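You operate a simulated robot arm through the tools that you are given. There is no shell and no other tool. Be economical: measure what you need, move in short steps, check, and stop when the job is done.

The job below is to be done with a simulated two-armed robot. You get a single attempt, and the scene is never put back.

JOB
Take the red straw and put it in the inside of the cable tray. Take the blue straw and leave it in the melt pail. Open the tool drawer, take the red capped half and put it in the drawer tray, then shut the drawer. Take the brown brick and leave it in the inside of the wash tub. Take the purple punnet and leave it on the top of the side table. Put the green nest in the brown carton. Do these in any order. Set down upright: red capped half, brown brick.
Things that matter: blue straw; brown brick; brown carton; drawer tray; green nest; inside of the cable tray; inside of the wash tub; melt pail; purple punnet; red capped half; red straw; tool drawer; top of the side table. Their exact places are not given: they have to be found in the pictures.

The check looks at the end state, three seconds after you hand in, the way a careful person would. Anything else that was tipped, shoved, dropped, spilled or broken makes it a failure.

ROBOT AND FRAMES
Two 6-joint arms with two-finger parallel grippers on one trunk, on a base that drives. Base frame: it is fixed to the floor where the robot stands at the start and does not move with it; the origin is under the middle of the robot, x ahead of it, y to its left, z up; the surface under the hand at the start is at about z = 0.8. Lengths are in m, angles in rad, forces in N, time in s.
The left shoulder is at the start at [0.06, 0.187, 1.122], the right one opposite. With the tool pointing down near the work surface each hand reaches from about 0.22 to 0.62 m from the robot's upright axis, wherever it stands, measured 20 degrees to its own side. Places, roughly: blue straw (3x2x21 cm) [0.5, 0, 0.9]; brown brick (8x5x5 cm) [0.4, -0.9, 0.8]; brown carton (41x27x18 cm) [5, -3.8, 0.4]; drawer tray [2.7, -4.8, 0.4]; green nest (8x8x7 cm) [0.8, -1.6, 0.8]; inside of the cable tray (13x37 cm) [3.96, 0.18, 0.82]; inside of the wash tub [0.7, -1.7, 0.8]; melt pail (20x18x23 cm) [0.8, 0.4, 0.3]; purple punnet (15x9x6 cm) [0.6, -1.1, 0.8]; red capped half (8x8x9 cm) [0.5, -0.6, 0.8]; red straw (3x2x21 cm) [0.5, -0.2, 0.9]; tool drawer [2.6, -4.8, 0.5]; top of the side table [-0.9, -0.4, 0.8]. Payload 1.57 kg a hand.
The tool frame of a hand sits at the grasp point between the pads (the TCP): z along the fingers, y along the line on which they close. The tips reach 0.03 m beyond it. Largest opening 0.11 m; finger width 0.024, thickness 0.012; the body of the gripper, 0.048 by 0.112 m, starts 0.078 m behind the TCP.
Orientation is that of the tool frame in the base frame, as a unit quaternion [w, x, y, z]. With the fingers straight down and closing along the base's y, the tool's x points along the base's -x, its y along +y and its z along -z.

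CONTROLS
- The arms move only by the tool arm_command. It takes "left_targets", "right_targets" or both (then of equal length, played together; a hand with none holds still); each is a list of rows, each an object (a shift or turn left out is 0, a gripper value left out holds the last) with "slide": the shift along the base's x, y, z in units of 150 mm (1.0 is 150 mm), a list of three; "angular": the turn, a rotation vector about the base's x, y, z in units of 60 degrees (1.0 is 60 degrees), a list of three. In form: [{"slide": [x, y, z], "angular": [wx, wy, wz]}, ...]. A call has 1 to 12 rows; each row is the pose to reach, as a shift and turn from the pose commanded when the call began. "left_fingers" and "right_fingers" are, for a hand that has rows, the finger opening in m, from 0 to 0.11, set as the call begins (left out, the last holds). A call with a number of a shift or a turn outside -1 to 1 is refused whole. Rows are played at 5 a second. More than 0.05 m and 0.15 rad between two rows, or a gripper value outside its range, and nothing of the call is played. A pose out of reach is approached as far as the arm can. The call stops where the force on the tool passes 40 N (or 10 N more than at its start, if that is more) or the arm is blocked; 0.2 s more then pass. Each finger travels about 0.153 m/s and halts on what it meets, pressing with about 43 N; the grip force reading is that of the motor and also rises with nothing between the fingers. The clock runs only during rows and for 0.2 s after the last one: add rows that repeat a pose to give the fingers time. The reply holds the time, the measured pose of the TCP, the force on the tool along the base axes, the opening and the grip force, in the units named above and with some noise, with the torque about the TCP (base axes, N m) and any sound that the robot's microphone picked up.
- Cameras (640 x 400 px; columns grow to the right, rows downward): "scene" is now at [-0.0002, -0.0346, 1.6606]; the picture's right is [-0.50, -0.87, 0.00], its down [-0.72, 0.41, -0.55] and it looks along [0.48, -0.27, -0.83] (base axes); focal length 262 px, centre (320, 200). "left" rides on the left gripper at [0.07, -0.016, -0.141] in its tool frame; the picture's right is [0.23, 0.97, 0.00], its down [-0.86, 0.20, -0.48] and it looks along [-0.47, 0.11, 0.88] (tool axes); focal length 222 px, centre (320, 200). "right" rides on the right gripper at [0.07, 0.016, -0.141] in its tool frame; the picture's right is [-0.23, 0.97, 0.00], its down [-0.86, -0.20, -0.48] and it looks along [-0.47, -0.11, 0.88] (tool axes); focal length 222 px, centre (320, 200).
- camera(camera): a new picture of that camera. It takes no simulated time.
- move_column(by): slides the trunk up (or, below 0, down) by that many m; the arms and the scene camera ride with it, the base frame stays. It gives what a move gives, with no picture.
- base_move(legs): drives the robot by 1 to 6 legs, each [ahead, left, turn to the left] in m, m and rad, along the robot's own axes; the way and the turn of a leg run together, so that a leg with both is an arc; at most 1.5 m and 3.142 rad a leg. The arms and the cameras ride along, it lands a little off, and it stops where it bumps. It gives what a move gives.
- head_to(pan, tilt): turns the head with the scene camera to pan (to the left, within 1.501 rad either way) and tilt (down, from -0.506 to 1.204), counted from straight ahead of the robot. It gives what a move gives.
- pixel_to_xyz(camera, pixels): for up to 12 pixels [column, row] of the newest picture of that camera ("zoom" is the newest enlarged one), the place [x, y, z] in the base frame of the surface seen there, good to about 0.002 m, but the place of the scene camera against the robot may be out by one fixed shift of up to 0.012 m in any direction. It takes no simulated time.
- enlarge(camera, box): a new picture of the part [left, top, right, bottom] of that camera's present view, enlarged. It takes no simulated time.
- close_job(): hands the job in; it is judged then, once.

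Work in short steps. Measure before you move; look again where a grasp or a placing could have gone wrong, and mend it. You have 138 turns and 160 pictures in all, those below and enlarged ones among them. Open the grippers and draw the arms clear of the work before you hand the job in, unless the task says otherwise; then end with one line.

The tools are called after ">>>" by a JSON object that holds its "name" and its "arguments". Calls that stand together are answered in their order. arm_command: Moves the arms, as the interface text tells. Its arguments: {"type":"object","properties":{"left_targets":{"type":"array","items":{"type":"object","properties":{"slide":{"type":"array","items":{"type":"number"}},"angular":{"type":"array","items":{"type":"number"}}}}},"left_fingers":{"type":"number"},"right_targets":{"type":"array","items":{"type":"object","properties":{"slide":{"type":"array","items":{"type":"number"}},"angular":{"type":"array","items":{"type":"number"}}}}},"right_fingers":{"type":"number"}},"required":[]} The other tools are called the same way: move_column (by) slides the trunk up or down; base_move (legs) drives the base; head_to (pan, tilt) turns the head that bears the scene camera; camera (camera) takes a picture; pixel_to_xyz (camera, pixels) gives the place of the surface under pixels of a picture; enlarge (camera, box) takes an enlarged picture of a part of a camera's view; close_job () hands the job in.

At the start:

```text
t: 0.0
left_tcp_pos: [0.3986, -0.0762, 1.1392]
left_orientation: [0.001, 0.0, 1.0, 0.0]
left_force: [0.0, 0.9, 1.2]
left_ft_torque: [0.02, -0.04, -0.05]
left_opening: 0.1098
left_grip_force: 0.0
right_tcp_pos: [0.3225, -0.3412, 1.0954]
right_orientation: [0.0, 0.0, 1.0, 0.001]
right_force: [0.1, 0.2, 0.5]
right_ft_torque: [0.01, -0.03, 0.01]
right_opening: 0.11
right_grip_force: 0.0
trunk travel left (down, up): [-0.75, 0.24]
robot x, y, heading: [-0.0001, 0.0013, -0.001]
head pan, tilt: [-0.52, 0.986]
```

scene: 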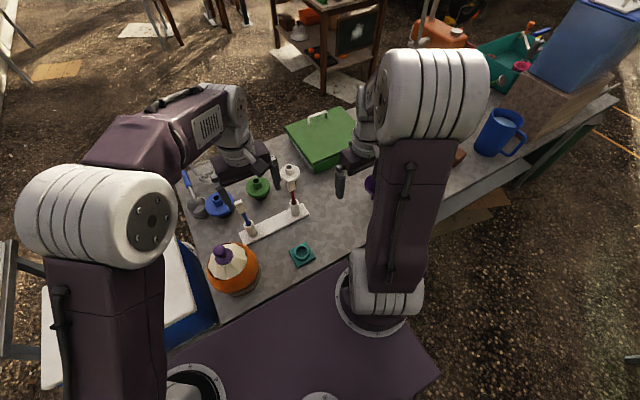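
right: 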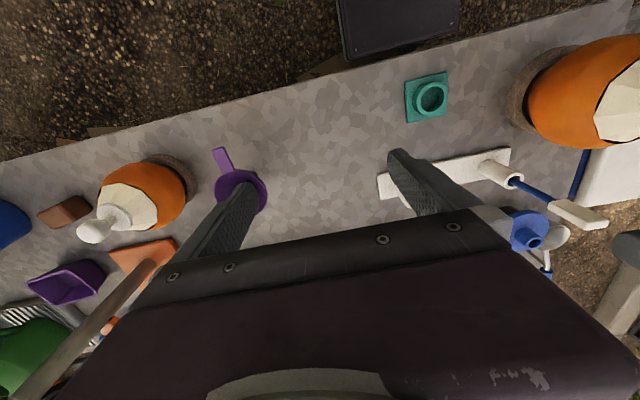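
left: 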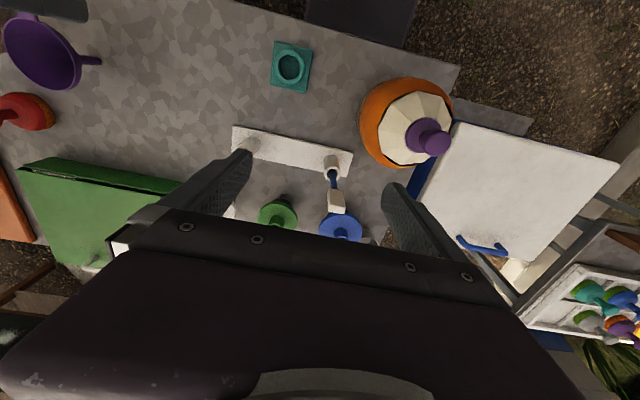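

The first pictures show a holder with two straws ahead and a long bench running to the right. I look around with the head first.

>>> {"name": "enlarge", "arguments": {"camera": "scene", "box": [170, 90, 400, 310]}}

>>> {"name": "enlarge", "arguments": {"camera": "left", "box": [180, 0, 640, 290]}}

>>> {"name": "enlarge", "arguments": {"camera": "right", "box": [0, 40, 640, 400]}}

```text
1.82 times, centred on (285, 200) of scene
```

zoom: 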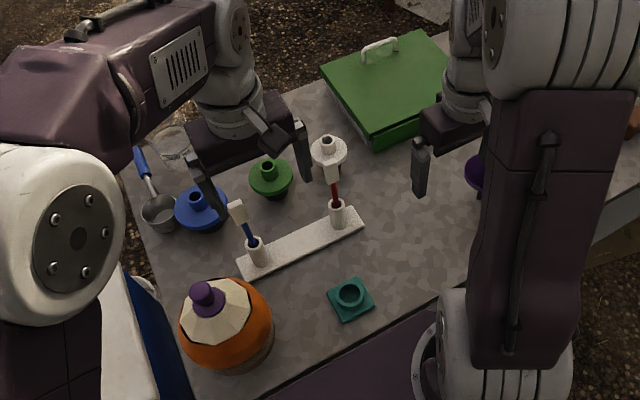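

```text
1.38 times, centred on (410, 145) of left
```

zoom: 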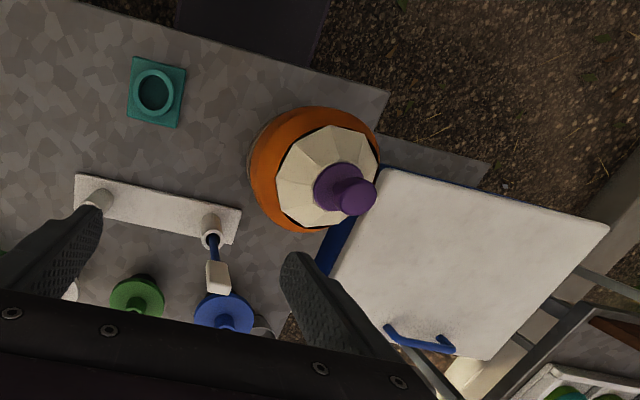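

```text
1.00 times, centred on (320, 220) of right (not enlarged: the box is as wide or as high as the picture)
```

zoom: 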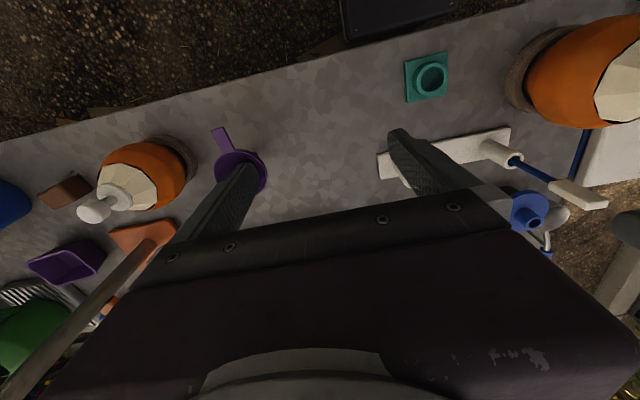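

I pan the head to see the left side, where the pail should be.

>>> {"name": "head_to", "arguments": {"pan": 0.45, "tilt": 0.9}}

>>> {"name": "camera", "arguments": {"camera": "scene"}}

>>> {"name": "head_to", "arguments": {"pan": 0.0, "tilt": 0.35}}

>>> {"name": "camera", "arguments": {"camera": "scene"}}

>>> {"name": "head_to", "arguments": {"pan": -0.8, "tilt": 0.35}}

>>> {"name": "camera", "arguments": {"camera": "scene"}}

>>> {"name": "head_to", "arguments": {"pan": -1.5, "tilt": 0.6}}

>>> {"name": "camera", "arguments": {"camera": "scene"}}

```text
t: 1.2
left_tcp_pos: [0.3986, -0.0766, 1.1401]
left_orientation: [0.0, 0.0, 1.0, 0.0]
left_force: [0.1, 0.2, 0.1]
left_ft_torque: [0.02, 0.03, 0.0]
left_opening: 0.1103
left_grip_force: 0.1
right_tcp_pos: [0.3226, -0.3393, 1.0943]
right_orientation: [-0.001, -0.001, 1.0, 0.0]
right_force: [-0.1, 0.1, 0.2]
right_ft_torque: [-0.02, -0.01, 0.0]
right_opening: 0.11
right_grip_force: 0.0
trunk travel left (down, up): [-0.75, 0.24]
robot x, y, heading: [0.0006, 0.0029, -0.002]
head pan, tilt: [0.45, 0.901]
```

```text
153 pictures are left
```

scene: 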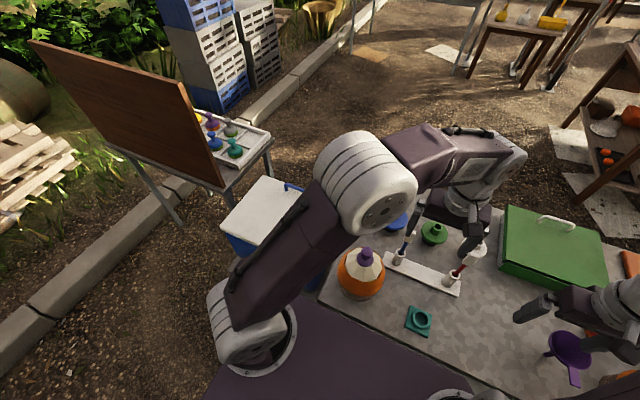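

```text
t: 2.2
left_tcp_pos: [0.3989, -0.0775, 1.139]
left_orientation: [0.0, 0.0, 1.0, 0.0]
left_force: [-0.1, 0.9, -0.6]
left_ft_torque: [0.03, 0.0, 0.0]
left_opening: 0.1099
left_grip_force: 0.0
right_tcp_pos: [0.3228, -0.3394, 1.0939]
right_orientation: [0.0, 0.0, 1.0, 0.0]
right_force: [-0.5, -0.4, -1.2]
right_ft_torque: [0.03, 0.02, -0.02]
right_opening: 0.1101
right_grip_force: 0.1
trunk travel left (down, up): [-0.75, 0.24]
robot x, y, heading: [0.0024, -0.0001, -0.005]
head pan, tilt: [0.0, 0.351]
```

```text
152 pictures are left
```

scene: 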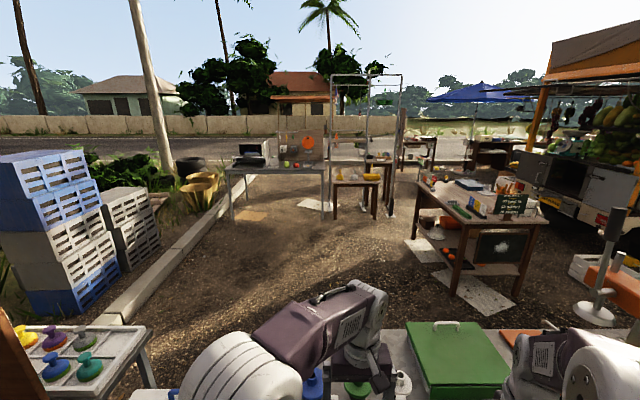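

```text
t: 3.4
left_tcp_pos: [0.399, -0.0764, 1.1395]
left_orientation: [0.0, 0.0, 1.0, 0.001]
left_force: [0.7, -0.4, -0.4]
left_ft_torque: [0.03, -0.01, 0.0]
left_opening: 0.11
left_grip_force: 0.1
right_tcp_pos: [0.3225, -0.3399, 1.094]
right_orientation: [0.0, -0.001, 1.0, 0.0]
right_force: [0.6, 0.7, -0.8]
right_ft_torque: [-0.01, 0.03, -0.01]
right_opening: 0.11
right_grip_force: 0.0
trunk travel left (down, up): [-0.75, 0.24]
robot x, y, heading: [0.0007, 0.0004, 0.001]
head pan, tilt: [-0.799, 0.351]
```

```text
151 pictures are left
```

scene: 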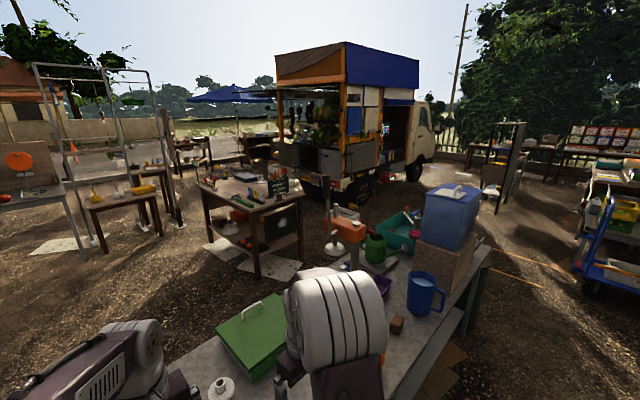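

```text
t: 4.4
left_tcp_pos: [0.3981, -0.0763, 1.1398]
left_orientation: [-0.001, 0.0, 1.0, 0.0]
left_force: [-0.6, 0.2, -0.5]
left_ft_torque: [0.01, 0.02, 0.0]
left_opening: 0.1099
left_grip_force: 0.0
right_tcp_pos: [0.3217, -0.3395, 1.0944]
right_orientation: [0.0, 0.0, 1.0, -0.001]
right_force: [0.3, -0.3, 0.1]
right_ft_torque: [0.0, 0.02, 0.01]
right_opening: 0.11
right_grip_force: 0.1
trunk travel left (down, up): [-0.75, 0.24]
robot x, y, heading: [-0.0013, -0.0043, 0.002]
head pan, tilt: [-1.499, 0.6]
```

```text
150 pictures are left
```

scene: 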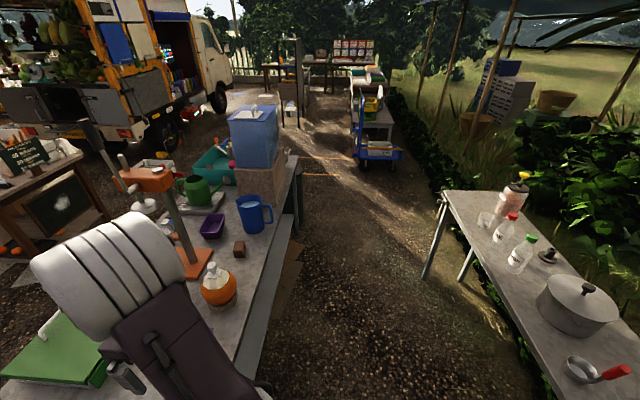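

Now I zoom into the cooler area to find the pail and into the bench on the right.

>>> {"name": "enlarge", "arguments": {"camera": "scene", "box": [80, 80, 320, 260]}}

>>> {"name": "head_to", "arguments": {"pan": 0.3, "tilt": 0.7}}

>>> {"name": "enlarge", "arguments": {"camera": "scene", "box": [130, 130, 370, 330]}}

>>> {"name": "pixel_to_xyz", "arguments": {"camera": "zoom", "pixels": [[200, 180], [300, 180], [100, 200], [400, 300], [250, 250]]}}

```text
2.22 times, centred on (200, 170) of scene
```

zoom: 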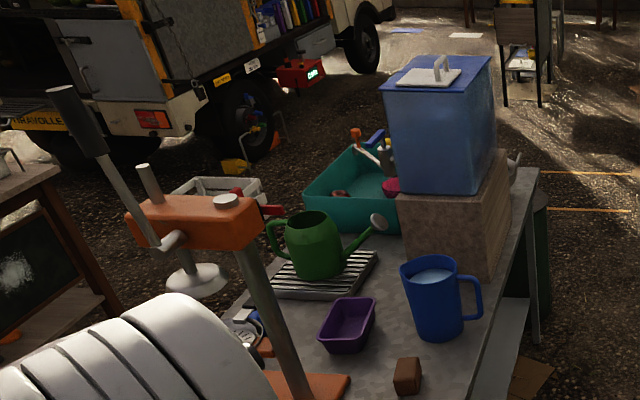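

```text
t: 6.2
left_tcp_pos: [0.3986, -0.0765, 1.1393]
left_orientation: [0.0, -0.001, 1.0, 0.0]
left_force: [-0.2, 0.3, 0.2]
left_ft_torque: [0.0, -0.04, 0.01]
left_opening: 0.1101
left_grip_force: 0.1
right_tcp_pos: [0.3229, -0.3401, 1.0934]
right_orientation: [0.0, 0.0, 1.0, 0.0]
right_force: [1.3, -0.3, -0.1]
right_ft_torque: [0.0, 0.01, 0.01]
right_opening: 0.1102
right_grip_force: 0.1
trunk travel left (down, up): [-0.75, 0.24]
robot x, y, heading: [0.0024, -0.0008, -0.002]
head pan, tilt: [0.3, 0.7]
```

```text
2.00 times, centred on (250, 230) of scene
```

zoom: 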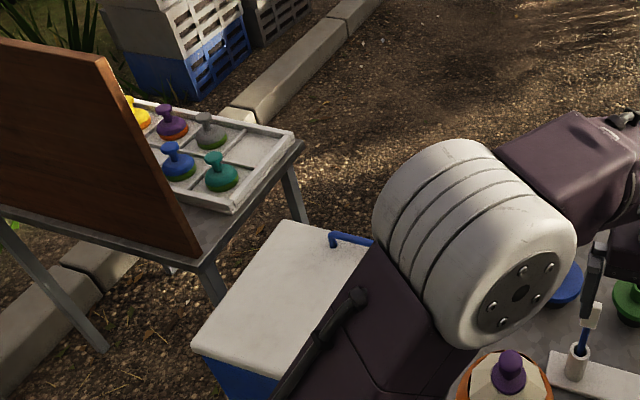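

```text
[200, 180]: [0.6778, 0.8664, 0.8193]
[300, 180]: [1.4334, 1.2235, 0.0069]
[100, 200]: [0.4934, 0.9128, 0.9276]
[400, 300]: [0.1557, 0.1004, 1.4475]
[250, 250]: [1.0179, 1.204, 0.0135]
```

The cooler hides what is behind it; I query the lid and the pale object behind it through the left camera.

>>> {"name": "enlarge", "arguments": {"camera": "left", "box": [400, 200, 640, 360]}}

>>> {"name": "camera", "arguments": {"camera": "left"}}

>>> {"name": "pixel_to_xyz", "arguments": {"camera": "left", "pixels": [[440, 140], [600, 170], [500, 240], [415, 185], [512, 270], [333, 160], [337, 200], [258, 146], [292, 64], [340, 225], [278, 212]]}}

>>> {"name": "pixel_to_xyz", "arguments": {"camera": "zoom", "pixels": [[290, 185], [250, 160], [330, 150], [300, 215]]}}

```text
2.50 times, centred on (520, 280) of left
```

zoom: 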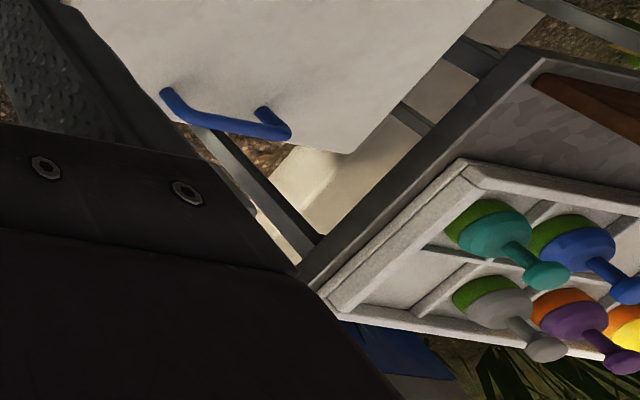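

```text
146 pictures are left
```

left: 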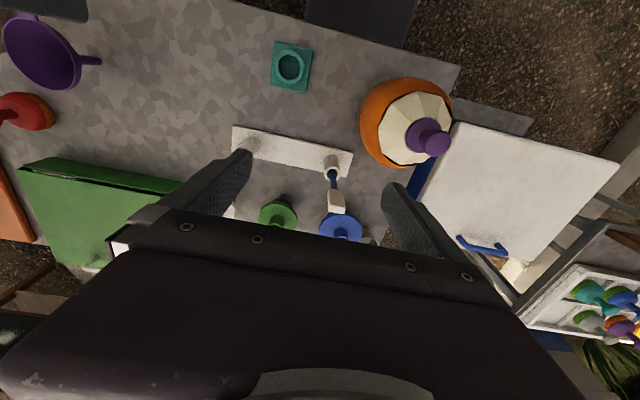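

```text
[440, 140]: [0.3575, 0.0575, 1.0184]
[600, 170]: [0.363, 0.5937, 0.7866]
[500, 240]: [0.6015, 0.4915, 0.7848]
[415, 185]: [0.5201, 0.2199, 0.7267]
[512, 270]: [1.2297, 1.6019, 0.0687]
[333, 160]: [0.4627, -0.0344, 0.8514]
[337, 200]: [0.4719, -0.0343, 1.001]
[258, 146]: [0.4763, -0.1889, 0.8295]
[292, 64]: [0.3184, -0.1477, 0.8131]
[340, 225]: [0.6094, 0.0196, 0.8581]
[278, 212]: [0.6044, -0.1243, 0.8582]
```

```text
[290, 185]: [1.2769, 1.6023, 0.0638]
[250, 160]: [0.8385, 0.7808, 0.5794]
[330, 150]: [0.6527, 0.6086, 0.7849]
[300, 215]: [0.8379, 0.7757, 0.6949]
```

I look down at the straws in detail to get their heads' place and turn.

>>> {"name": "head_to", "arguments": {"pan": -0.25, "tilt": 0.95}}

>>> {"name": "camera", "arguments": {"camera": "scene"}}

>>> {"name": "enlarge", "arguments": {"camera": "scene", "box": [260, 120, 420, 230]}}

```text
t: 7.2
left_tcp_pos: [0.3989, -0.0769, 1.14]
left_orientation: [0.0, -0.001, 1.0, 0.0]
left_force: [0.1, -0.3, -0.6]
left_ft_torque: [0.0, 0.04, 0.04]
left_opening: 0.1101
left_grip_force: 0.1
right_tcp_pos: [0.3223, -0.3403, 1.0949]
right_orientation: [0.0, 0.001, 1.0, 0.0]
right_force: [0.4, 0.7, -0.6]
right_ft_torque: [0.0, 0.01, -0.03]
right_opening: 0.1101
right_grip_force: 0.2
trunk travel left (down, up): [-0.75, 0.24]
robot x, y, heading: [-0.0032, 0.0031, -0.003]
head pan, tilt: [-0.25, 0.949]
```

```text
145 pictures are left
```

scene: 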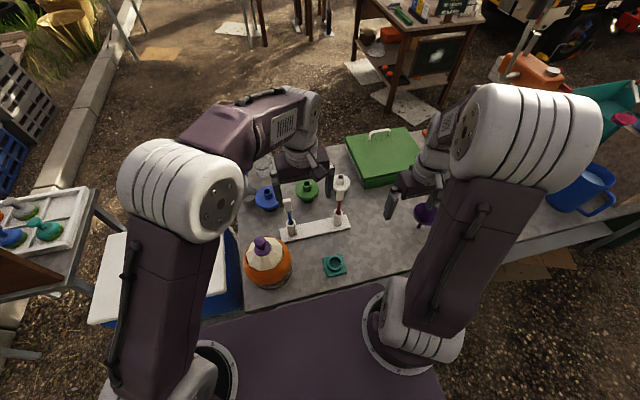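

```text
3.64 times, centred on (340, 175) of scene
```

zoom: 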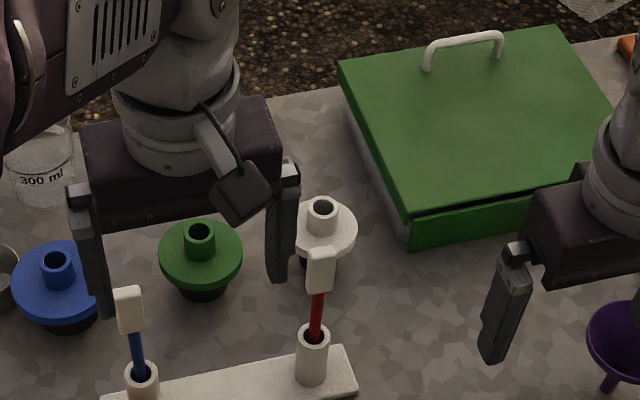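

>>> {"name": "pixel_to_xyz", "arguments": {"camera": "zoom", "pixels": [[127, 292], [133, 318], [118, 310], [141, 345], [140, 375], [319, 256], [321, 275], [310, 262], [317, 312], [312, 330], [332, 262]]}}

>>> {"name": "enlarge", "arguments": {"camera": "left", "box": [230, 120, 380, 240]}}

>>> {"name": "enlarge", "arguments": {"camera": "right", "box": [370, 120, 640, 290]}}

```text
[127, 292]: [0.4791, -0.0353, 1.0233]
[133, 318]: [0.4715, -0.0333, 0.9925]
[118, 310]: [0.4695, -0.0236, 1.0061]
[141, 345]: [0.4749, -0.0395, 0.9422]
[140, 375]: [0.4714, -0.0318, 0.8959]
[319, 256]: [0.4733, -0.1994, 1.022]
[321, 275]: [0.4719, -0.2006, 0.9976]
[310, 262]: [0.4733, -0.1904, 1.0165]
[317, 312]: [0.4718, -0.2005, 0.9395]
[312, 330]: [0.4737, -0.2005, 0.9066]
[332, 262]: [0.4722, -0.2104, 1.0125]
```

```text
3.33 times, centred on (305, 180) of left
```

zoom: 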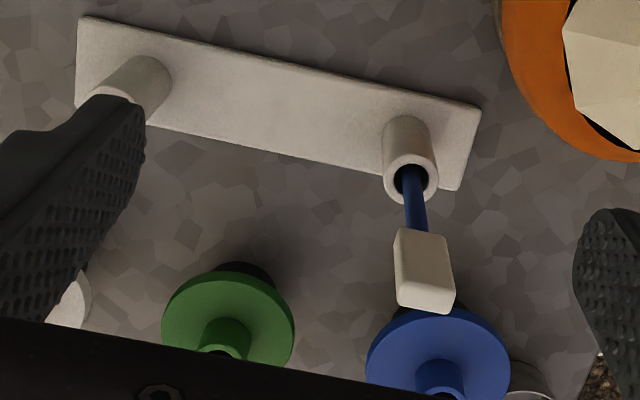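

```text
2.35 times, centred on (505, 205) of right
```

zoom: 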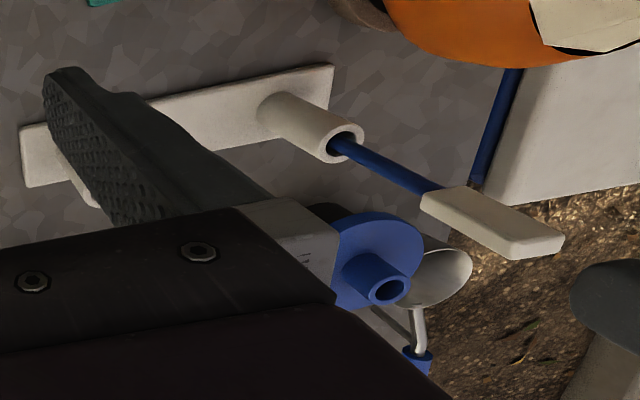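

Both heads are at x≈0.48, z≈0.98–1.025, blue y≈-0.0345, red y≈-0.200. I bring the left hand over the blue head and down.

>>> {"name": "arm_command", "arguments": {"left_targets": [{"slide": [0.27, 0.14, 0]}, {"slide": [0.537, 0.28, 0]}, {"slide": [0.537, 0.28, -0.25]}, {"slide": [0.537, 0.28, -0.5]}, {"slide": [0.537, 0.28, -0.75]}, {"slide": [0.537, 0.28, -0.92]}, {"slide": [0.537, 0.28, -0.92]}, {"slide": [0.537, 0.28, -0.92]}], "left_fingers": 0.06}}

>>> {"name": "enlarge", "arguments": {"camera": "left", "box": [200, 100, 440, 250]}}

>>> {"name": "enlarge", "arguments": {"camera": "scene", "box": [220, 100, 420, 250]}}

```text
t: 9.0
left_tcp_pos: [0.4803, -0.0358, 1.0009]
left_orientation: [0.0, 0.001, 1.0, 0.0]
left_force: [0.3, -0.9, -0.5]
left_ft_torque: [0.03, 0.01, -0.03]
left_opening: 0.0599
left_grip_force: 0.1
right_tcp_pos: [0.3225, -0.3402, 1.0935]
right_orientation: [0.0, 0.0, 1.0, 0.0]
right_force: [0.1, 0.3, 0.3]
right_ft_torque: [0.03, -0.03, 0.04]
right_opening: 0.11
right_grip_force: 0.0
trunk travel left (down, up): [-0.75, 0.24]
robot x, y, heading: [-0.0017, 0.0006, -0.002]
head pan, tilt: [-0.25, 0.949]
```

```text
2.67 times, centred on (320, 175) of left
```

zoom: 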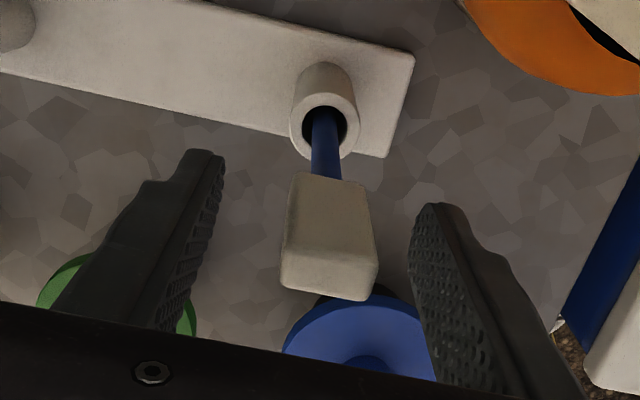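

```text
2.67 times, centred on (320, 175) of scene
```

zoom: 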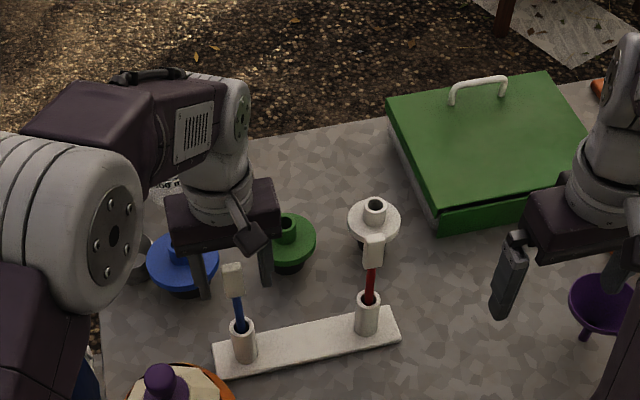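

I check the head against the fingers with the hand camera's points.

>>> {"name": "pixel_to_xyz", "arguments": {"camera": "zoom", "pixels": [[232, 270], [232, 285], [205, 285], [265, 275], [233, 300]]}}

>>> {"name": "camera", "arguments": {"camera": "left"}}

>>> {"name": "pixel_to_xyz", "arguments": {"camera": "left", "pixels": [[323, 170], [322, 180], [323, 194], [323, 204], [320, 207], [330, 208], [282, 165], [362, 185]]}}

```text
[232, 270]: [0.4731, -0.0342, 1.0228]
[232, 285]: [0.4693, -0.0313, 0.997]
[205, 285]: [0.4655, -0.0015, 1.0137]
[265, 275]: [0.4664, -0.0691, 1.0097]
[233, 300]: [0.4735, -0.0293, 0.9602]
```

```text
139 pictures are left
```

left: 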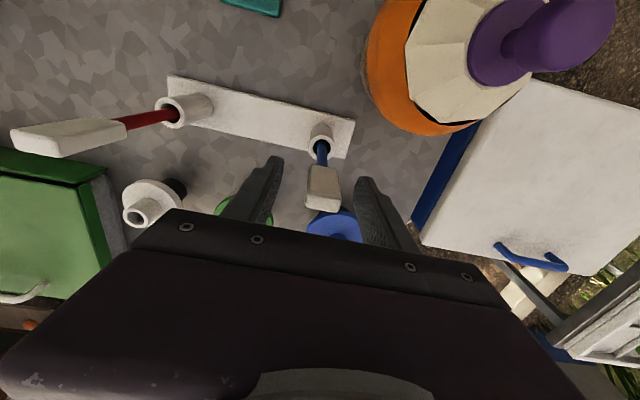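

```text
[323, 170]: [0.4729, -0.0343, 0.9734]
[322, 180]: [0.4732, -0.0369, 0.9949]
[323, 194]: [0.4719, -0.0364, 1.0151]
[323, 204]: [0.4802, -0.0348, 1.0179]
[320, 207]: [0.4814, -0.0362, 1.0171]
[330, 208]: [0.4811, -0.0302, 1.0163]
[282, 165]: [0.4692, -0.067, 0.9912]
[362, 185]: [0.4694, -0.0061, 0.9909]
```

The fingers straddle the head well. Close and lift 0.15.

>>> {"name": "arm_command", "arguments": {"left_targets": [{"slide": [0, 0, 0]}, {"slide": [0, 0, 0]}, {"slide": [0, 0, 0]}, {"slide": [0, 0, 0.2]}, {"slide": [0, 0, 0.4]}, {"slide": [0, 0, 0.7]}, {"slide": [0, 0, 1.0]}], "left_fingers": 0.0}}

>>> {"name": "camera", "arguments": {"camera": "left"}}

```text
t: 10.6
left_tcp_pos: [0.4801, -0.0352, 1.1526]
left_orientation: [0.0, 0.0, 1.0, 0.0]
left_force: [0.0, -0.1, 0.9]
left_ft_torque: [0.02, 0.02, 0.04]
left_opening: 0.0225
left_grip_force: 35.1
right_tcp_pos: [0.3223, -0.3403, 1.093]
right_orientation: [0.0, 0.0, 1.0, -0.001]
right_force: [0.3, 0.5, -0.1]
right_ft_torque: [0.03, -0.01, 0.03]
right_opening: 0.1099
right_grip_force: 0.0
trunk travel left (down, up): [-0.75, 0.24]
robot x, y, heading: [-0.0013, -0.0001, 0.002]
head pan, tilt: [-0.25, 0.949]
```

```text
138 pictures are left
```

left: 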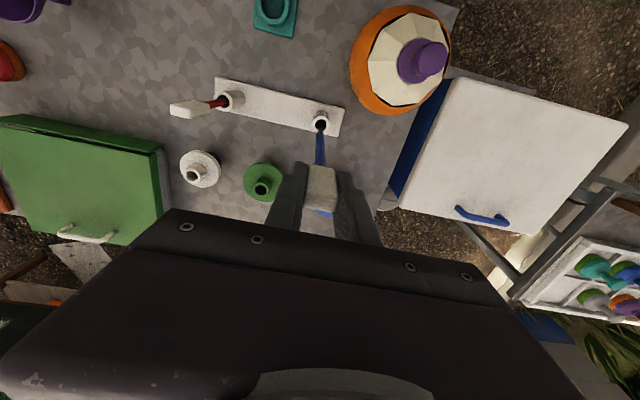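

The blue straw came out. I move the left hand to the left and forward a little, looking for the pail, and bring the right hand over the red straw.

>>> {"name": "arm_command", "arguments": {"left_targets": [{"slide": [0.1, 0.3, 0.05]}, {"slide": [0.2, 0.55, 0.1]}, {"slide": [0.2, 0.8, 0.15]}, {"slide": [0.2, 1.0, 0.2]}]}}

>>> {"name": "arm_command", "arguments": {"right_targets": [{"slide": [0.25, 0.25, 0.1]}, {"slide": [0.5, 0.5, 0.1]}, {"slide": [0.75, 0.75, 0.1]}, {"slide": [1.0, 0.93, 0.1]}, {"slide": [1.0, 0.93, -0.15]}, {"slide": [1.0, 0.93, -0.4]}, {"slide": [1.0, 0.93, -0.61]}, {"slide": [1.0, 0.93, -0.61]}], "right_fingers": 0.06}}

>>> {"name": "camera", "arguments": {"camera": "left"}}

>>> {"name": "camera", "arguments": {"camera": "right"}}

```text
t: 11.6
left_tcp_pos: [0.5096, 0.117, 1.1809]
left_orientation: [0.0, 0.0, 1.0, -0.001]
left_force: [0.0, 0.9, 0.4]
left_ft_torque: [-0.03, 0.02, -0.01]
left_opening: 0.0227
left_grip_force: 35.2
right_tcp_pos: [0.3225, -0.3392, 1.0947]
right_orientation: [0.0, 0.001, 1.0, -0.001]
right_force: [-0.2, -0.2, -0.6]
right_ft_torque: [0.01, 0.02, 0.0]
right_opening: 0.1102
right_grip_force: 0.1
trunk travel left (down, up): [-0.75, 0.24]
robot x, y, heading: [-0.0014, -0.0026, 0.003]
head pan, tilt: [-0.25, 0.949]
```

```text
refused: row 1 steps farther than a row can; nothing moved
```

```text
137 pictures are left
```

left: 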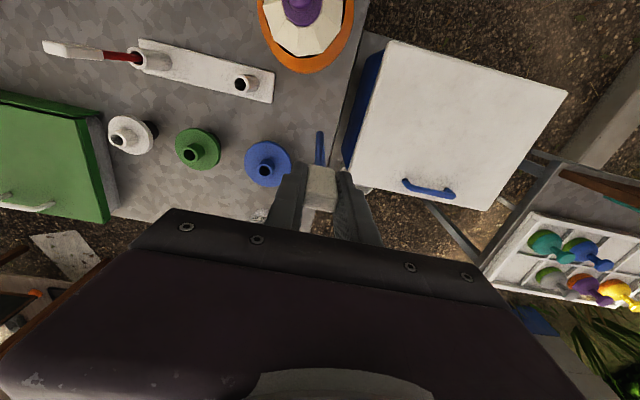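

```text
136 pictures are left
```

right: 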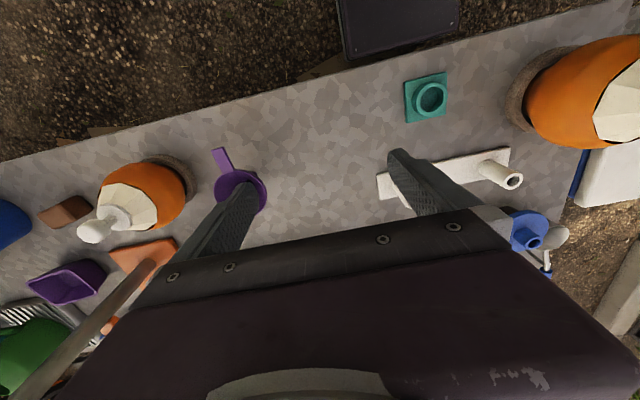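

Row steps were too big; I retry the right hand in smaller steps toward the red straw.

>>> {"name": "arm_command", "arguments": {"right_targets": [{"slide": [0.2, 0.2, 0.1]}, {"slide": [0.42, 0.4, 0.1]}, {"slide": [0.64, 0.6, 0.1]}, {"slide": [0.84, 0.8, 0.1]}, {"slide": [1.0, 0.93, 0.1]}, {"slide": [1.0, 0.93, -0.15]}, {"slide": [1.0, 0.93, -0.4]}, {"slide": [1.0, 0.93, -0.62]}, {"slide": [1.0, 0.93, -0.62]}], "right_fingers": 0.06}}

>>> {"name": "camera", "arguments": {"camera": "right"}}

```text
t: 13.6
left_tcp_pos: [0.5099, 0.116, 1.1815]
left_orientation: [0.0, 0.0, 1.0, 0.0]
left_force: [-0.8, -0.3, 0.9]
left_ft_torque: [-0.04, 0.0, -0.01]
left_opening: 0.0224
left_grip_force: 34.9
right_tcp_pos: [0.4732, -0.2008, 1.0016]
right_orientation: [0.0, 0.0, 1.0, 0.001]
right_force: [-0.5, -0.3, -0.1]
right_ft_torque: [-0.02, -0.05, -0.02]
right_opening: 0.0599
right_grip_force: 0.0
trunk travel left (down, up): [-0.75, 0.24]
robot x, y, heading: [0.002, 0.0009, 0.002]
head pan, tilt: [-0.25, 0.949]
```

```text
135 pictures are left
```

right: 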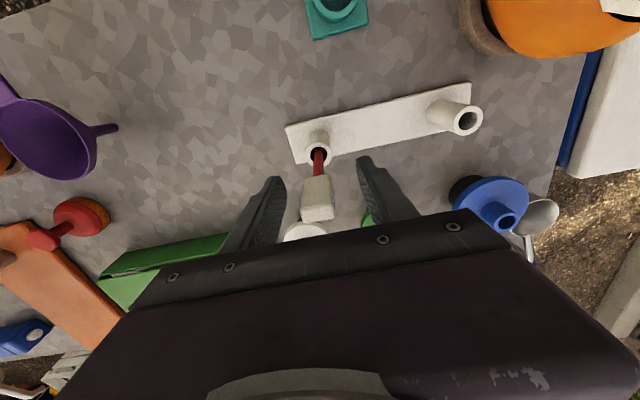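

The fingers straddle the red head; I shift forward 7 mm, close and lift.

>>> {"name": "arm_command", "arguments": {"right_targets": [{"slide": [0.045, 0, 0]}, {"slide": [0.045, 0, 0]}, {"slide": [0.045, 0, 0]}, {"slide": [0.045, 0, 0]}, {"slide": [0.045, 0, 0.2]}, {"slide": [0.045, 0, 0.4]}, {"slide": [0.045, 0, 0.7]}, {"slide": [0.045, 0, 1.0]}], "right_fingers": 0.0}}

>>> {"name": "camera", "arguments": {"camera": "right"}}

>>> {"name": "pixel_to_xyz", "arguments": {"camera": "right", "pixels": [[75, 220], [20, 130], [50, 250], [300, 20], [600, 10], [560, 200], [100, 10]]}}

```text
t: 15.4
left_tcp_pos: [0.5087, 0.1161, 1.182]
left_orientation: [0.0, 0.0, 1.0, 0.0]
left_force: [-0.6, -0.2, -0.7]
left_ft_torque: [0.0, 0.01, -0.02]
left_opening: 0.0224
left_grip_force: 35.7
right_tcp_pos: [0.4786, -0.2, 1.1525]
right_orientation: [0.0, 0.0, 1.0, 0.0]
right_force: [0.4, 0.5, 0.1]
right_ft_torque: [0.0, -0.01, -0.01]
right_opening: 0.0226
right_grip_force: 35.0
trunk travel left (down, up): [-0.75, 0.24]
robot x, y, heading: [-0.0012, -0.0008, -0.002]
head pan, tilt: [-0.25, 0.949]
```

```text
134 pictures are left
```

right: 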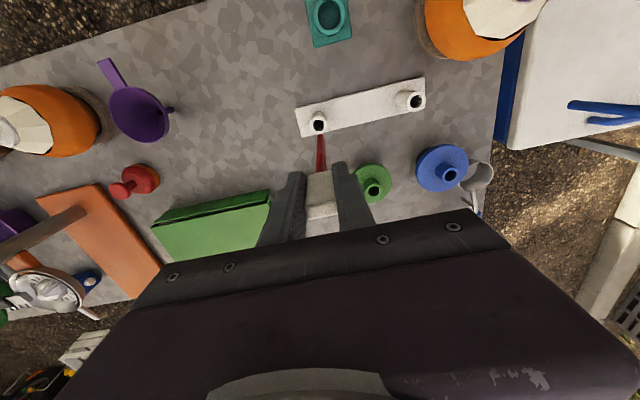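

```text
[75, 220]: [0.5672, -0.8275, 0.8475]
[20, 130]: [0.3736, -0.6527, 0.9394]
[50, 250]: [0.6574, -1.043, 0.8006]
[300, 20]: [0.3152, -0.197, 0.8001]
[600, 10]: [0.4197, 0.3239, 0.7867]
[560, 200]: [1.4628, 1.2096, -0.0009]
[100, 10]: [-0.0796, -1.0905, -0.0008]
```

Both straws are held. I raise the trunk for clearance and survey the surroundings.

>>> {"name": "move_column", "arguments": {"by": 0.23}}

>>> {"name": "head_to", "arguments": {"pan": 0.6, "tilt": 0.7}}

>>> {"name": "camera", "arguments": {"camera": "scene"}}

>>> {"name": "pixel_to_xyz", "arguments": {"camera": "scene", "pixels": [[100, 200], [200, 100], [300, 60], [400, 100], [60, 300], [330, 260], [500, 150]]}}

>>> {"name": "head_to", "arguments": {"pan": 1.5, "tilt": 0.6}}

>>> {"name": "camera", "arguments": {"camera": "scene"}}

>>> {"name": "pixel_to_xyz", "arguments": {"camera": "scene", "pixels": [[100, 200], [200, 300], [300, 200], [320, 350], [500, 200], [400, 100], [500, 300]]}}

```text
t: 17.8
left_tcp_pos: [0.5105, 0.1154, 1.4117]
left_orientation: [0.0, 0.0, 1.0, 0.0]
left_force: [0.3, -0.3, -1.2]
left_ft_torque: [0.0, -0.03, -0.03]
left_opening: 0.0228
left_grip_force: 35.0
right_tcp_pos: [0.4806, -0.2007, 1.3807]
right_orientation: [0.0, -0.001, 1.0, 0.001]
right_force: [-0.3, -0.1, -1.3]
right_ft_torque: [0.01, 0.02, -0.03]
right_opening: 0.0227
right_grip_force: 34.9
trunk travel left (down, up): [-0.98, 0.01]
robot x, y, heading: [-0.0058, -0.0003, -0.003]
head pan, tilt: [-0.25, 0.949]
```

```text
t: 19.0
left_tcp_pos: [0.5107, 0.1165, 1.4115]
left_orientation: [0.0, 0.0, 1.0, 0.001]
left_force: [-0.3, 0.4, 0.2]
left_ft_torque: [-0.03, 0.0, 0.01]
left_opening: 0.0226
left_grip_force: 35.4
right_tcp_pos: [0.4795, -0.2, 1.3813]
right_orientation: [0.0, -0.001, 1.0, 0.001]
right_force: [0.3, 0.0, -0.9]
right_ft_torque: [-0.02, 0.03, 0.0]
right_opening: 0.0226
right_grip_force: 35.4
trunk travel left (down, up): [-0.98, 0.01]
robot x, y, heading: [-0.0, -0.0022, -0.0]
head pan, tilt: [0.6, 0.7]
```

```text
133 pictures are left
```

scene: 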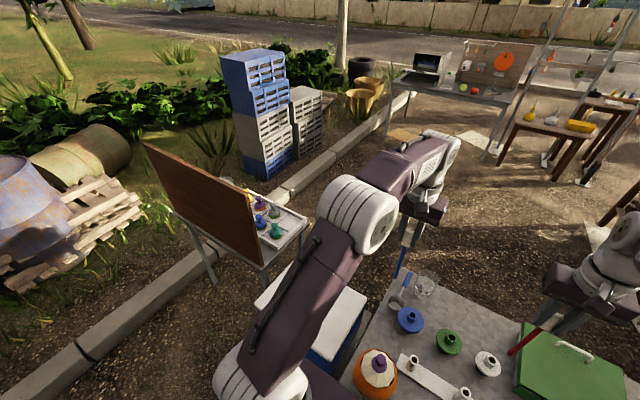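

```text
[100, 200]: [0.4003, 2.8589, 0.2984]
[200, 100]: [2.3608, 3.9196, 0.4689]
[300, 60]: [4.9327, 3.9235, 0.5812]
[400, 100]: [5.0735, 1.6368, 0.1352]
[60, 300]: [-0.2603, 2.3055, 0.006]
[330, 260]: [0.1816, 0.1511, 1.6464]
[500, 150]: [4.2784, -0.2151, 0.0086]
```

```text
t: 20.2
left_tcp_pos: [0.5101, 0.1161, 1.4113]
left_orientation: [-0.001, 0.0, 1.0, 0.0]
left_force: [-0.2, 0.3, 0.1]
left_ft_torque: [0.0, -0.02, -0.03]
left_opening: 0.0227
left_grip_force: 34.7
right_tcp_pos: [0.4805, -0.2002, 1.3814]
right_orientation: [0.001, 0.0, 1.0, 0.0]
right_force: [-0.4, 0.1, 0.8]
right_ft_torque: [0.02, 0.0, -0.02]
right_opening: 0.0226
right_grip_force: 35.0
trunk travel left (down, up): [-0.98, 0.01]
robot x, y, heading: [-0.0018, -0.0017, 0.001]
head pan, tilt: [1.499, 0.6]
```

```text
132 pictures are left
```

scene: 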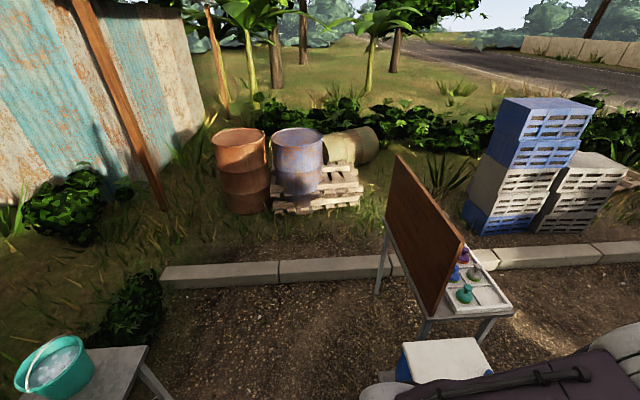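

```text
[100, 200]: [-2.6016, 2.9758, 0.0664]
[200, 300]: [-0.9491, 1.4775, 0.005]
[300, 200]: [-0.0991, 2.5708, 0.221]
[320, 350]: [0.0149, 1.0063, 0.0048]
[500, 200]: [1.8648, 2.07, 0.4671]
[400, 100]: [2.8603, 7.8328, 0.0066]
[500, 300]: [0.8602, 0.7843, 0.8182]
```

The left way is blocked by the paint table and curb. I measure the right-hand corridor between bench and side table.

>>> {"name": "head_to", "arguments": {"pan": -1.5, "tilt": 0.75}}

>>> {"name": "camera", "arguments": {"camera": "scene"}}

>>> {"name": "pixel_to_xyz", "arguments": {"camera": "scene", "pixels": [[300, 80], [285, 140], [260, 260], [245, 350], [450, 110], [520, 250], [570, 340], [400, 250], [330, 100], [420, 170], [290, 280], [350, 330]]}}

```text
t: 22.8
left_tcp_pos: [0.5097, 0.1156, 1.4111]
left_orientation: [0.0, 0.0, 1.0, 0.0]
left_force: [-0.8, -0.9, -0.7]
left_ft_torque: [-0.04, -0.02, -0.04]
left_opening: 0.0225
left_grip_force: 35.3
right_tcp_pos: [0.4799, -0.2004, 1.3816]
right_orientation: [0.0, 0.0, 1.0, 0.001]
right_force: [-0.1, -0.1, -0.3]
right_ft_torque: [0.02, -0.05, 0.0]
right_opening: 0.0223
right_grip_force: 35.8
trunk travel left (down, up): [-0.98, 0.01]
robot x, y, heading: [0.0013, -0.0018, -0.003]
head pan, tilt: [-1.499, 0.75]
```

```text
131 pictures are left
```

scene: 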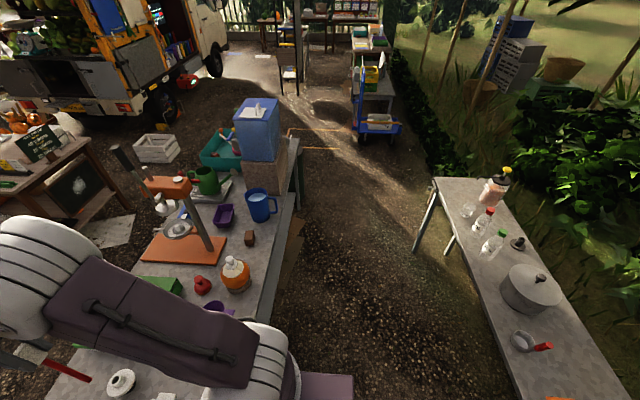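

```text
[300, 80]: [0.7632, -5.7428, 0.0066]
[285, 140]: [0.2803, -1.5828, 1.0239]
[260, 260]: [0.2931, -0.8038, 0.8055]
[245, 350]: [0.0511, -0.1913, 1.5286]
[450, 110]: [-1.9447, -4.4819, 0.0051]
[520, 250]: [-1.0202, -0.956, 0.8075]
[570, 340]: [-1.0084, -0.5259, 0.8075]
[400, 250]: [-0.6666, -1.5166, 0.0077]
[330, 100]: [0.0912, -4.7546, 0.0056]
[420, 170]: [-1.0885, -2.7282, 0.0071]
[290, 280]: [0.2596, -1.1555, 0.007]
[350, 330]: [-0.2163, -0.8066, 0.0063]
```

The corridor is clear. I back off slightly, turn right to face along it and look.

>>> {"name": "base_move", "arguments": {"legs": [[-0.22, 0, 0], [0, 0, -1.57]]}}

>>> {"name": "head_to", "arguments": {"pan": 0.5, "tilt": 0.6}}

>>> {"name": "camera", "arguments": {"camera": "scene"}}

>>> {"name": "pixel_to_xyz", "arguments": {"camera": "scene", "pixels": [[60, 200], [150, 130], [230, 120], [300, 100], [340, 200], [320, 300], [400, 110]]}}

```text
t: 28.3
left_tcp_pos: [-0.1088, -0.5116, 1.4102]
left_orientation: [0.0, 0.712, 0.702, 0.0]
left_force: [0.0, 0.6, 0.1]
left_ft_torque: [-0.02, 0.01, -0.03]
left_opening: 0.0226
left_grip_force: 34.8
right_tcp_pos: [-0.4253, -0.4775, 1.3813]
right_orientation: [0.0, 0.712, 0.702, 0.0]
right_force: [0.1, -0.2, 0.3]
right_ft_torque: [0.04, -0.02, 0.0]
right_opening: 0.0229
right_grip_force: 34.9
trunk travel left (down, up): [-0.98, 0.01]
robot x, y, heading: [-0.2182, -0.0027, -1.582]
head pan, tilt: [-1.499, 0.75]
```

```text
t: 30.2
left_tcp_pos: [-0.1111, -0.5128, 1.4122]
left_orientation: [0.0, 0.712, 0.702, 0.0]
left_force: [0.2, -0.4, 0.3]
left_ft_torque: [0.02, 0.01, 0.01]
left_opening: 0.0228
left_grip_force: 35.4
right_tcp_pos: [-0.426, -0.4767, 1.3815]
right_orientation: [0.0, 0.712, 0.702, -0.001]
right_force: [-0.4, 0.1, -0.1]
right_ft_torque: [-0.01, 0.01, 0.05]
right_opening: 0.0224
right_grip_force: 35.1
trunk travel left (down, up): [-0.98, 0.01]
robot x, y, heading: [-0.221, 0.0022, -1.582]
head pan, tilt: [0.499, 0.6]
```

```text
130 pictures are left
```

scene: 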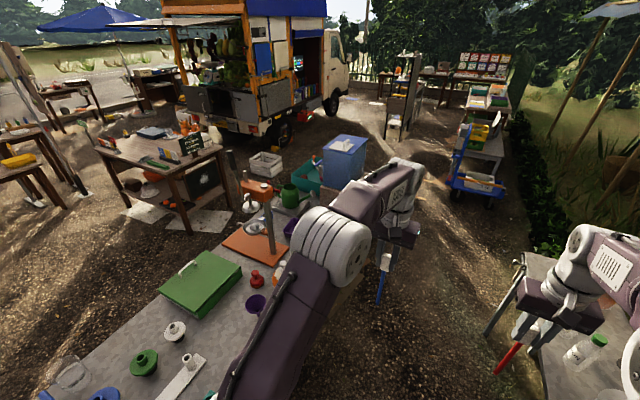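

```text
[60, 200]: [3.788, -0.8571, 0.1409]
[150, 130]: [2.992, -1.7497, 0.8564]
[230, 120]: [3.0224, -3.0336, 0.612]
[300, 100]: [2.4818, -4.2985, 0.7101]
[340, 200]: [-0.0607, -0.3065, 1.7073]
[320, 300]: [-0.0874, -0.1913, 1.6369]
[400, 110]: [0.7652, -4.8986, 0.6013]
```

I drive down the corridor past the bench end and look towards the far side.

>>> {"name": "base_move", "arguments": {"legs": [[1.4, 0, 0], [1.3, 0, 0], [0, 0, 1.0]]}}

>>> {"name": "head_to", "arguments": {"pan": 0.6, "tilt": 0.6}}

>>> {"name": "camera", "arguments": {"camera": "scene"}}

>>> {"name": "pixel_to_xyz", "arguments": {"camera": "scene", "pixels": [[100, 200], [200, 150], [260, 200], [320, 100], [400, 200], [450, 150], [300, 250], [500, 100]]}}

```text
t: 45.9
left_tcp_pos: [0.2134, -2.8781, 1.4124]
left_orientation: [-0.001, 0.294, 0.956, 0.0]
left_force: [-1.0, 0.2, -0.7]
left_ft_torque: [-0.04, 0.01, -0.05]
left_opening: 0.0228
left_grip_force: 35.7
right_tcp_pos: [0.0108, -3.1223, 1.3803]
right_orientation: [-0.001, 0.293, 0.956, 0.0]
right_force: [-1.3, -0.1, 0.0]
right_ft_torque: [0.01, -0.01, 0.0]
right_opening: 0.0227
right_grip_force: 35.3
trunk travel left (down, up): [-0.98, 0.01]
robot x, y, heading: [-0.273, -2.6841, -0.595]
head pan, tilt: [0.499, 0.6]
```

```text
t: 46.5
left_tcp_pos: [0.2143, -2.8767, 1.4126]
left_orientation: [0.0, 0.295, 0.956, 0.0]
left_force: [0.1, 0.5, -0.6]
left_ft_torque: [0.02, 0.02, 0.04]
left_opening: 0.0223
left_grip_force: 35.3
right_tcp_pos: [0.0116, -3.1216, 1.3815]
right_orientation: [0.0, 0.294, 0.956, 0.0]
right_force: [0.2, 0.3, -0.4]
right_ft_torque: [0.01, 0.0, 0.03]
right_opening: 0.0228
right_grip_force: 35.1
trunk travel left (down, up): [-0.98, 0.01]
robot x, y, heading: [-0.2752, -2.6869, -0.598]
head pan, tilt: [0.6, 0.6]
```

```text
129 pictures are left
```

scene: 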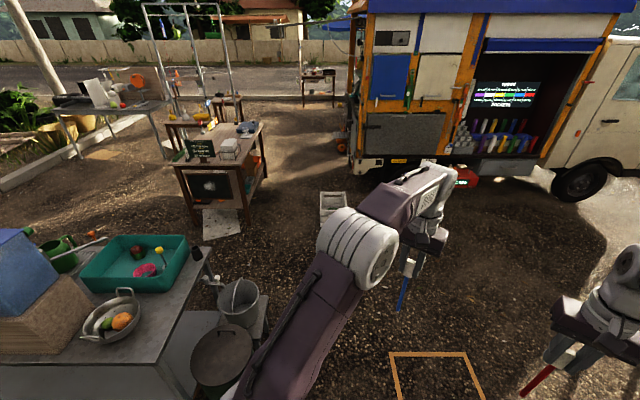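

```text
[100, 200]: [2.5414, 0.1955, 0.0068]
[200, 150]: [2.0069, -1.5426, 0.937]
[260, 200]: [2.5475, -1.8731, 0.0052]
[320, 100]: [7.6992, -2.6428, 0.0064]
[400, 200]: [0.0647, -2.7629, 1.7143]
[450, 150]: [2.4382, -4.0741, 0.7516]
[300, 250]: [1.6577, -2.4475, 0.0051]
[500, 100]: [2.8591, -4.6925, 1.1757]
```

I measure the crate and the low stools before driving on.

>>> {"name": "pixel_to_xyz", "arguments": {"camera": "scene", "pixels": [[333, 210], [325, 195], [345, 195], [345, 215], [240, 300], [268, 325], [245, 370], [195, 205], [265, 175], [190, 230]]}}

>>> {"name": "enlarge", "arguments": {"camera": "scene", "box": [0, 200, 280, 400]}}

>>> {"name": "enlarge", "arguments": {"camera": "scene", "box": [340, 40, 640, 220]}}

```text
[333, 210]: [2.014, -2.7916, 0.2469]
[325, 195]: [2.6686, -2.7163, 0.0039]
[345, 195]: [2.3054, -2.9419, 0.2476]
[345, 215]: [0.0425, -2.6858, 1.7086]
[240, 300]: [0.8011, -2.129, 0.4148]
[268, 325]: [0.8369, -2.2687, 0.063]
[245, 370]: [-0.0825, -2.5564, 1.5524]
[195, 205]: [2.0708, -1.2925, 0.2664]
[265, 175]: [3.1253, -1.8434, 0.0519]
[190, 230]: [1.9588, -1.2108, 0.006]
```

```text
2.00 times, centred on (140, 300) of scene
```

zoom: 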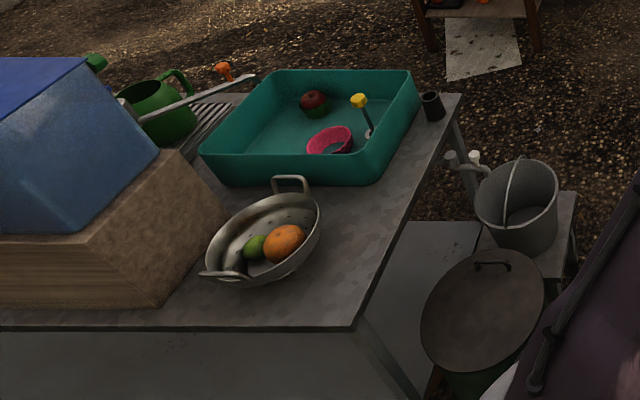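

```text
2.13 times, centred on (490, 130) of scene
```

zoom: 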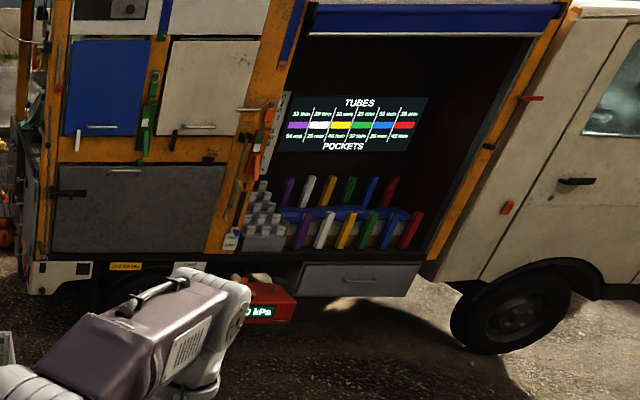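

The way is clear at x≈1.45 between bench and wooden table. I drive around the stools and turn to face +y.

>>> {"name": "base_move", "arguments": {"legs": [[0, 0, 0.598], [0, -0.27, 0], [1.5, 0, 0], [0.22, 0, 0], [0, 0, 1.57], [1.4, 0, 0]]}}

>>> {"name": "head_to", "arguments": {"pan": 0.3, "tilt": 0.6}}

>>> {"name": "camera", "arguments": {"camera": "scene"}}

```text
t: 68.8
left_tcp_pos: [1.3585, -1.0623, 1.412]
left_orientation: [0.0, -0.702, 0.712, 0.0]
left_force: [0.1, -0.4, 0.3]
left_ft_torque: [0.02, 0.03, 0.01]
left_opening: 0.0227
left_grip_force: 35.6
right_tcp_pos: [1.6744, -1.0974, 1.3834]
right_orientation: [0.0, -0.702, 0.712, 0.0]
right_force: [0.7, -0.3, -0.3]
right_ft_torque: [0.03, -0.01, 0.01]
right_opening: 0.0227
right_grip_force: 35.8
trunk travel left (down, up): [-0.98, 0.01]
robot x, y, heading: [1.4647, -1.5761, 1.562]
head pan, tilt: [0.6, 0.6]
```

```text
t: 69.5
left_tcp_pos: [1.3578, -1.062, 1.4111]
left_orientation: [0.0, -0.702, 0.713, 0.0]
left_force: [0.8, -0.3, 0.0]
left_ft_torque: [0.03, -0.01, -0.02]
left_opening: 0.0223
left_grip_force: 35.3
right_tcp_pos: [1.6747, -1.0951, 1.3822]
right_orientation: [-0.001, -0.702, 0.712, 0.0]
right_force: [-0.8, -1.2, -0.1]
right_ft_torque: [-0.01, -0.01, -0.02]
right_opening: 0.0226
right_grip_force: 35.5
trunk travel left (down, up): [-0.98, 0.01]
robot x, y, heading: [1.467, -1.5751, 1.555]
head pan, tilt: [0.3, 0.6]
```

```text
126 pictures are left
```

scene: 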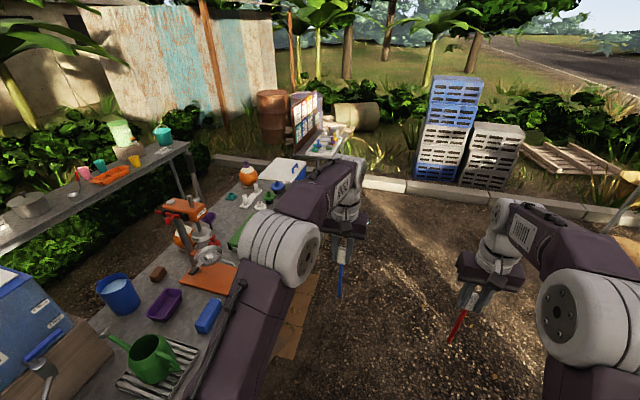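

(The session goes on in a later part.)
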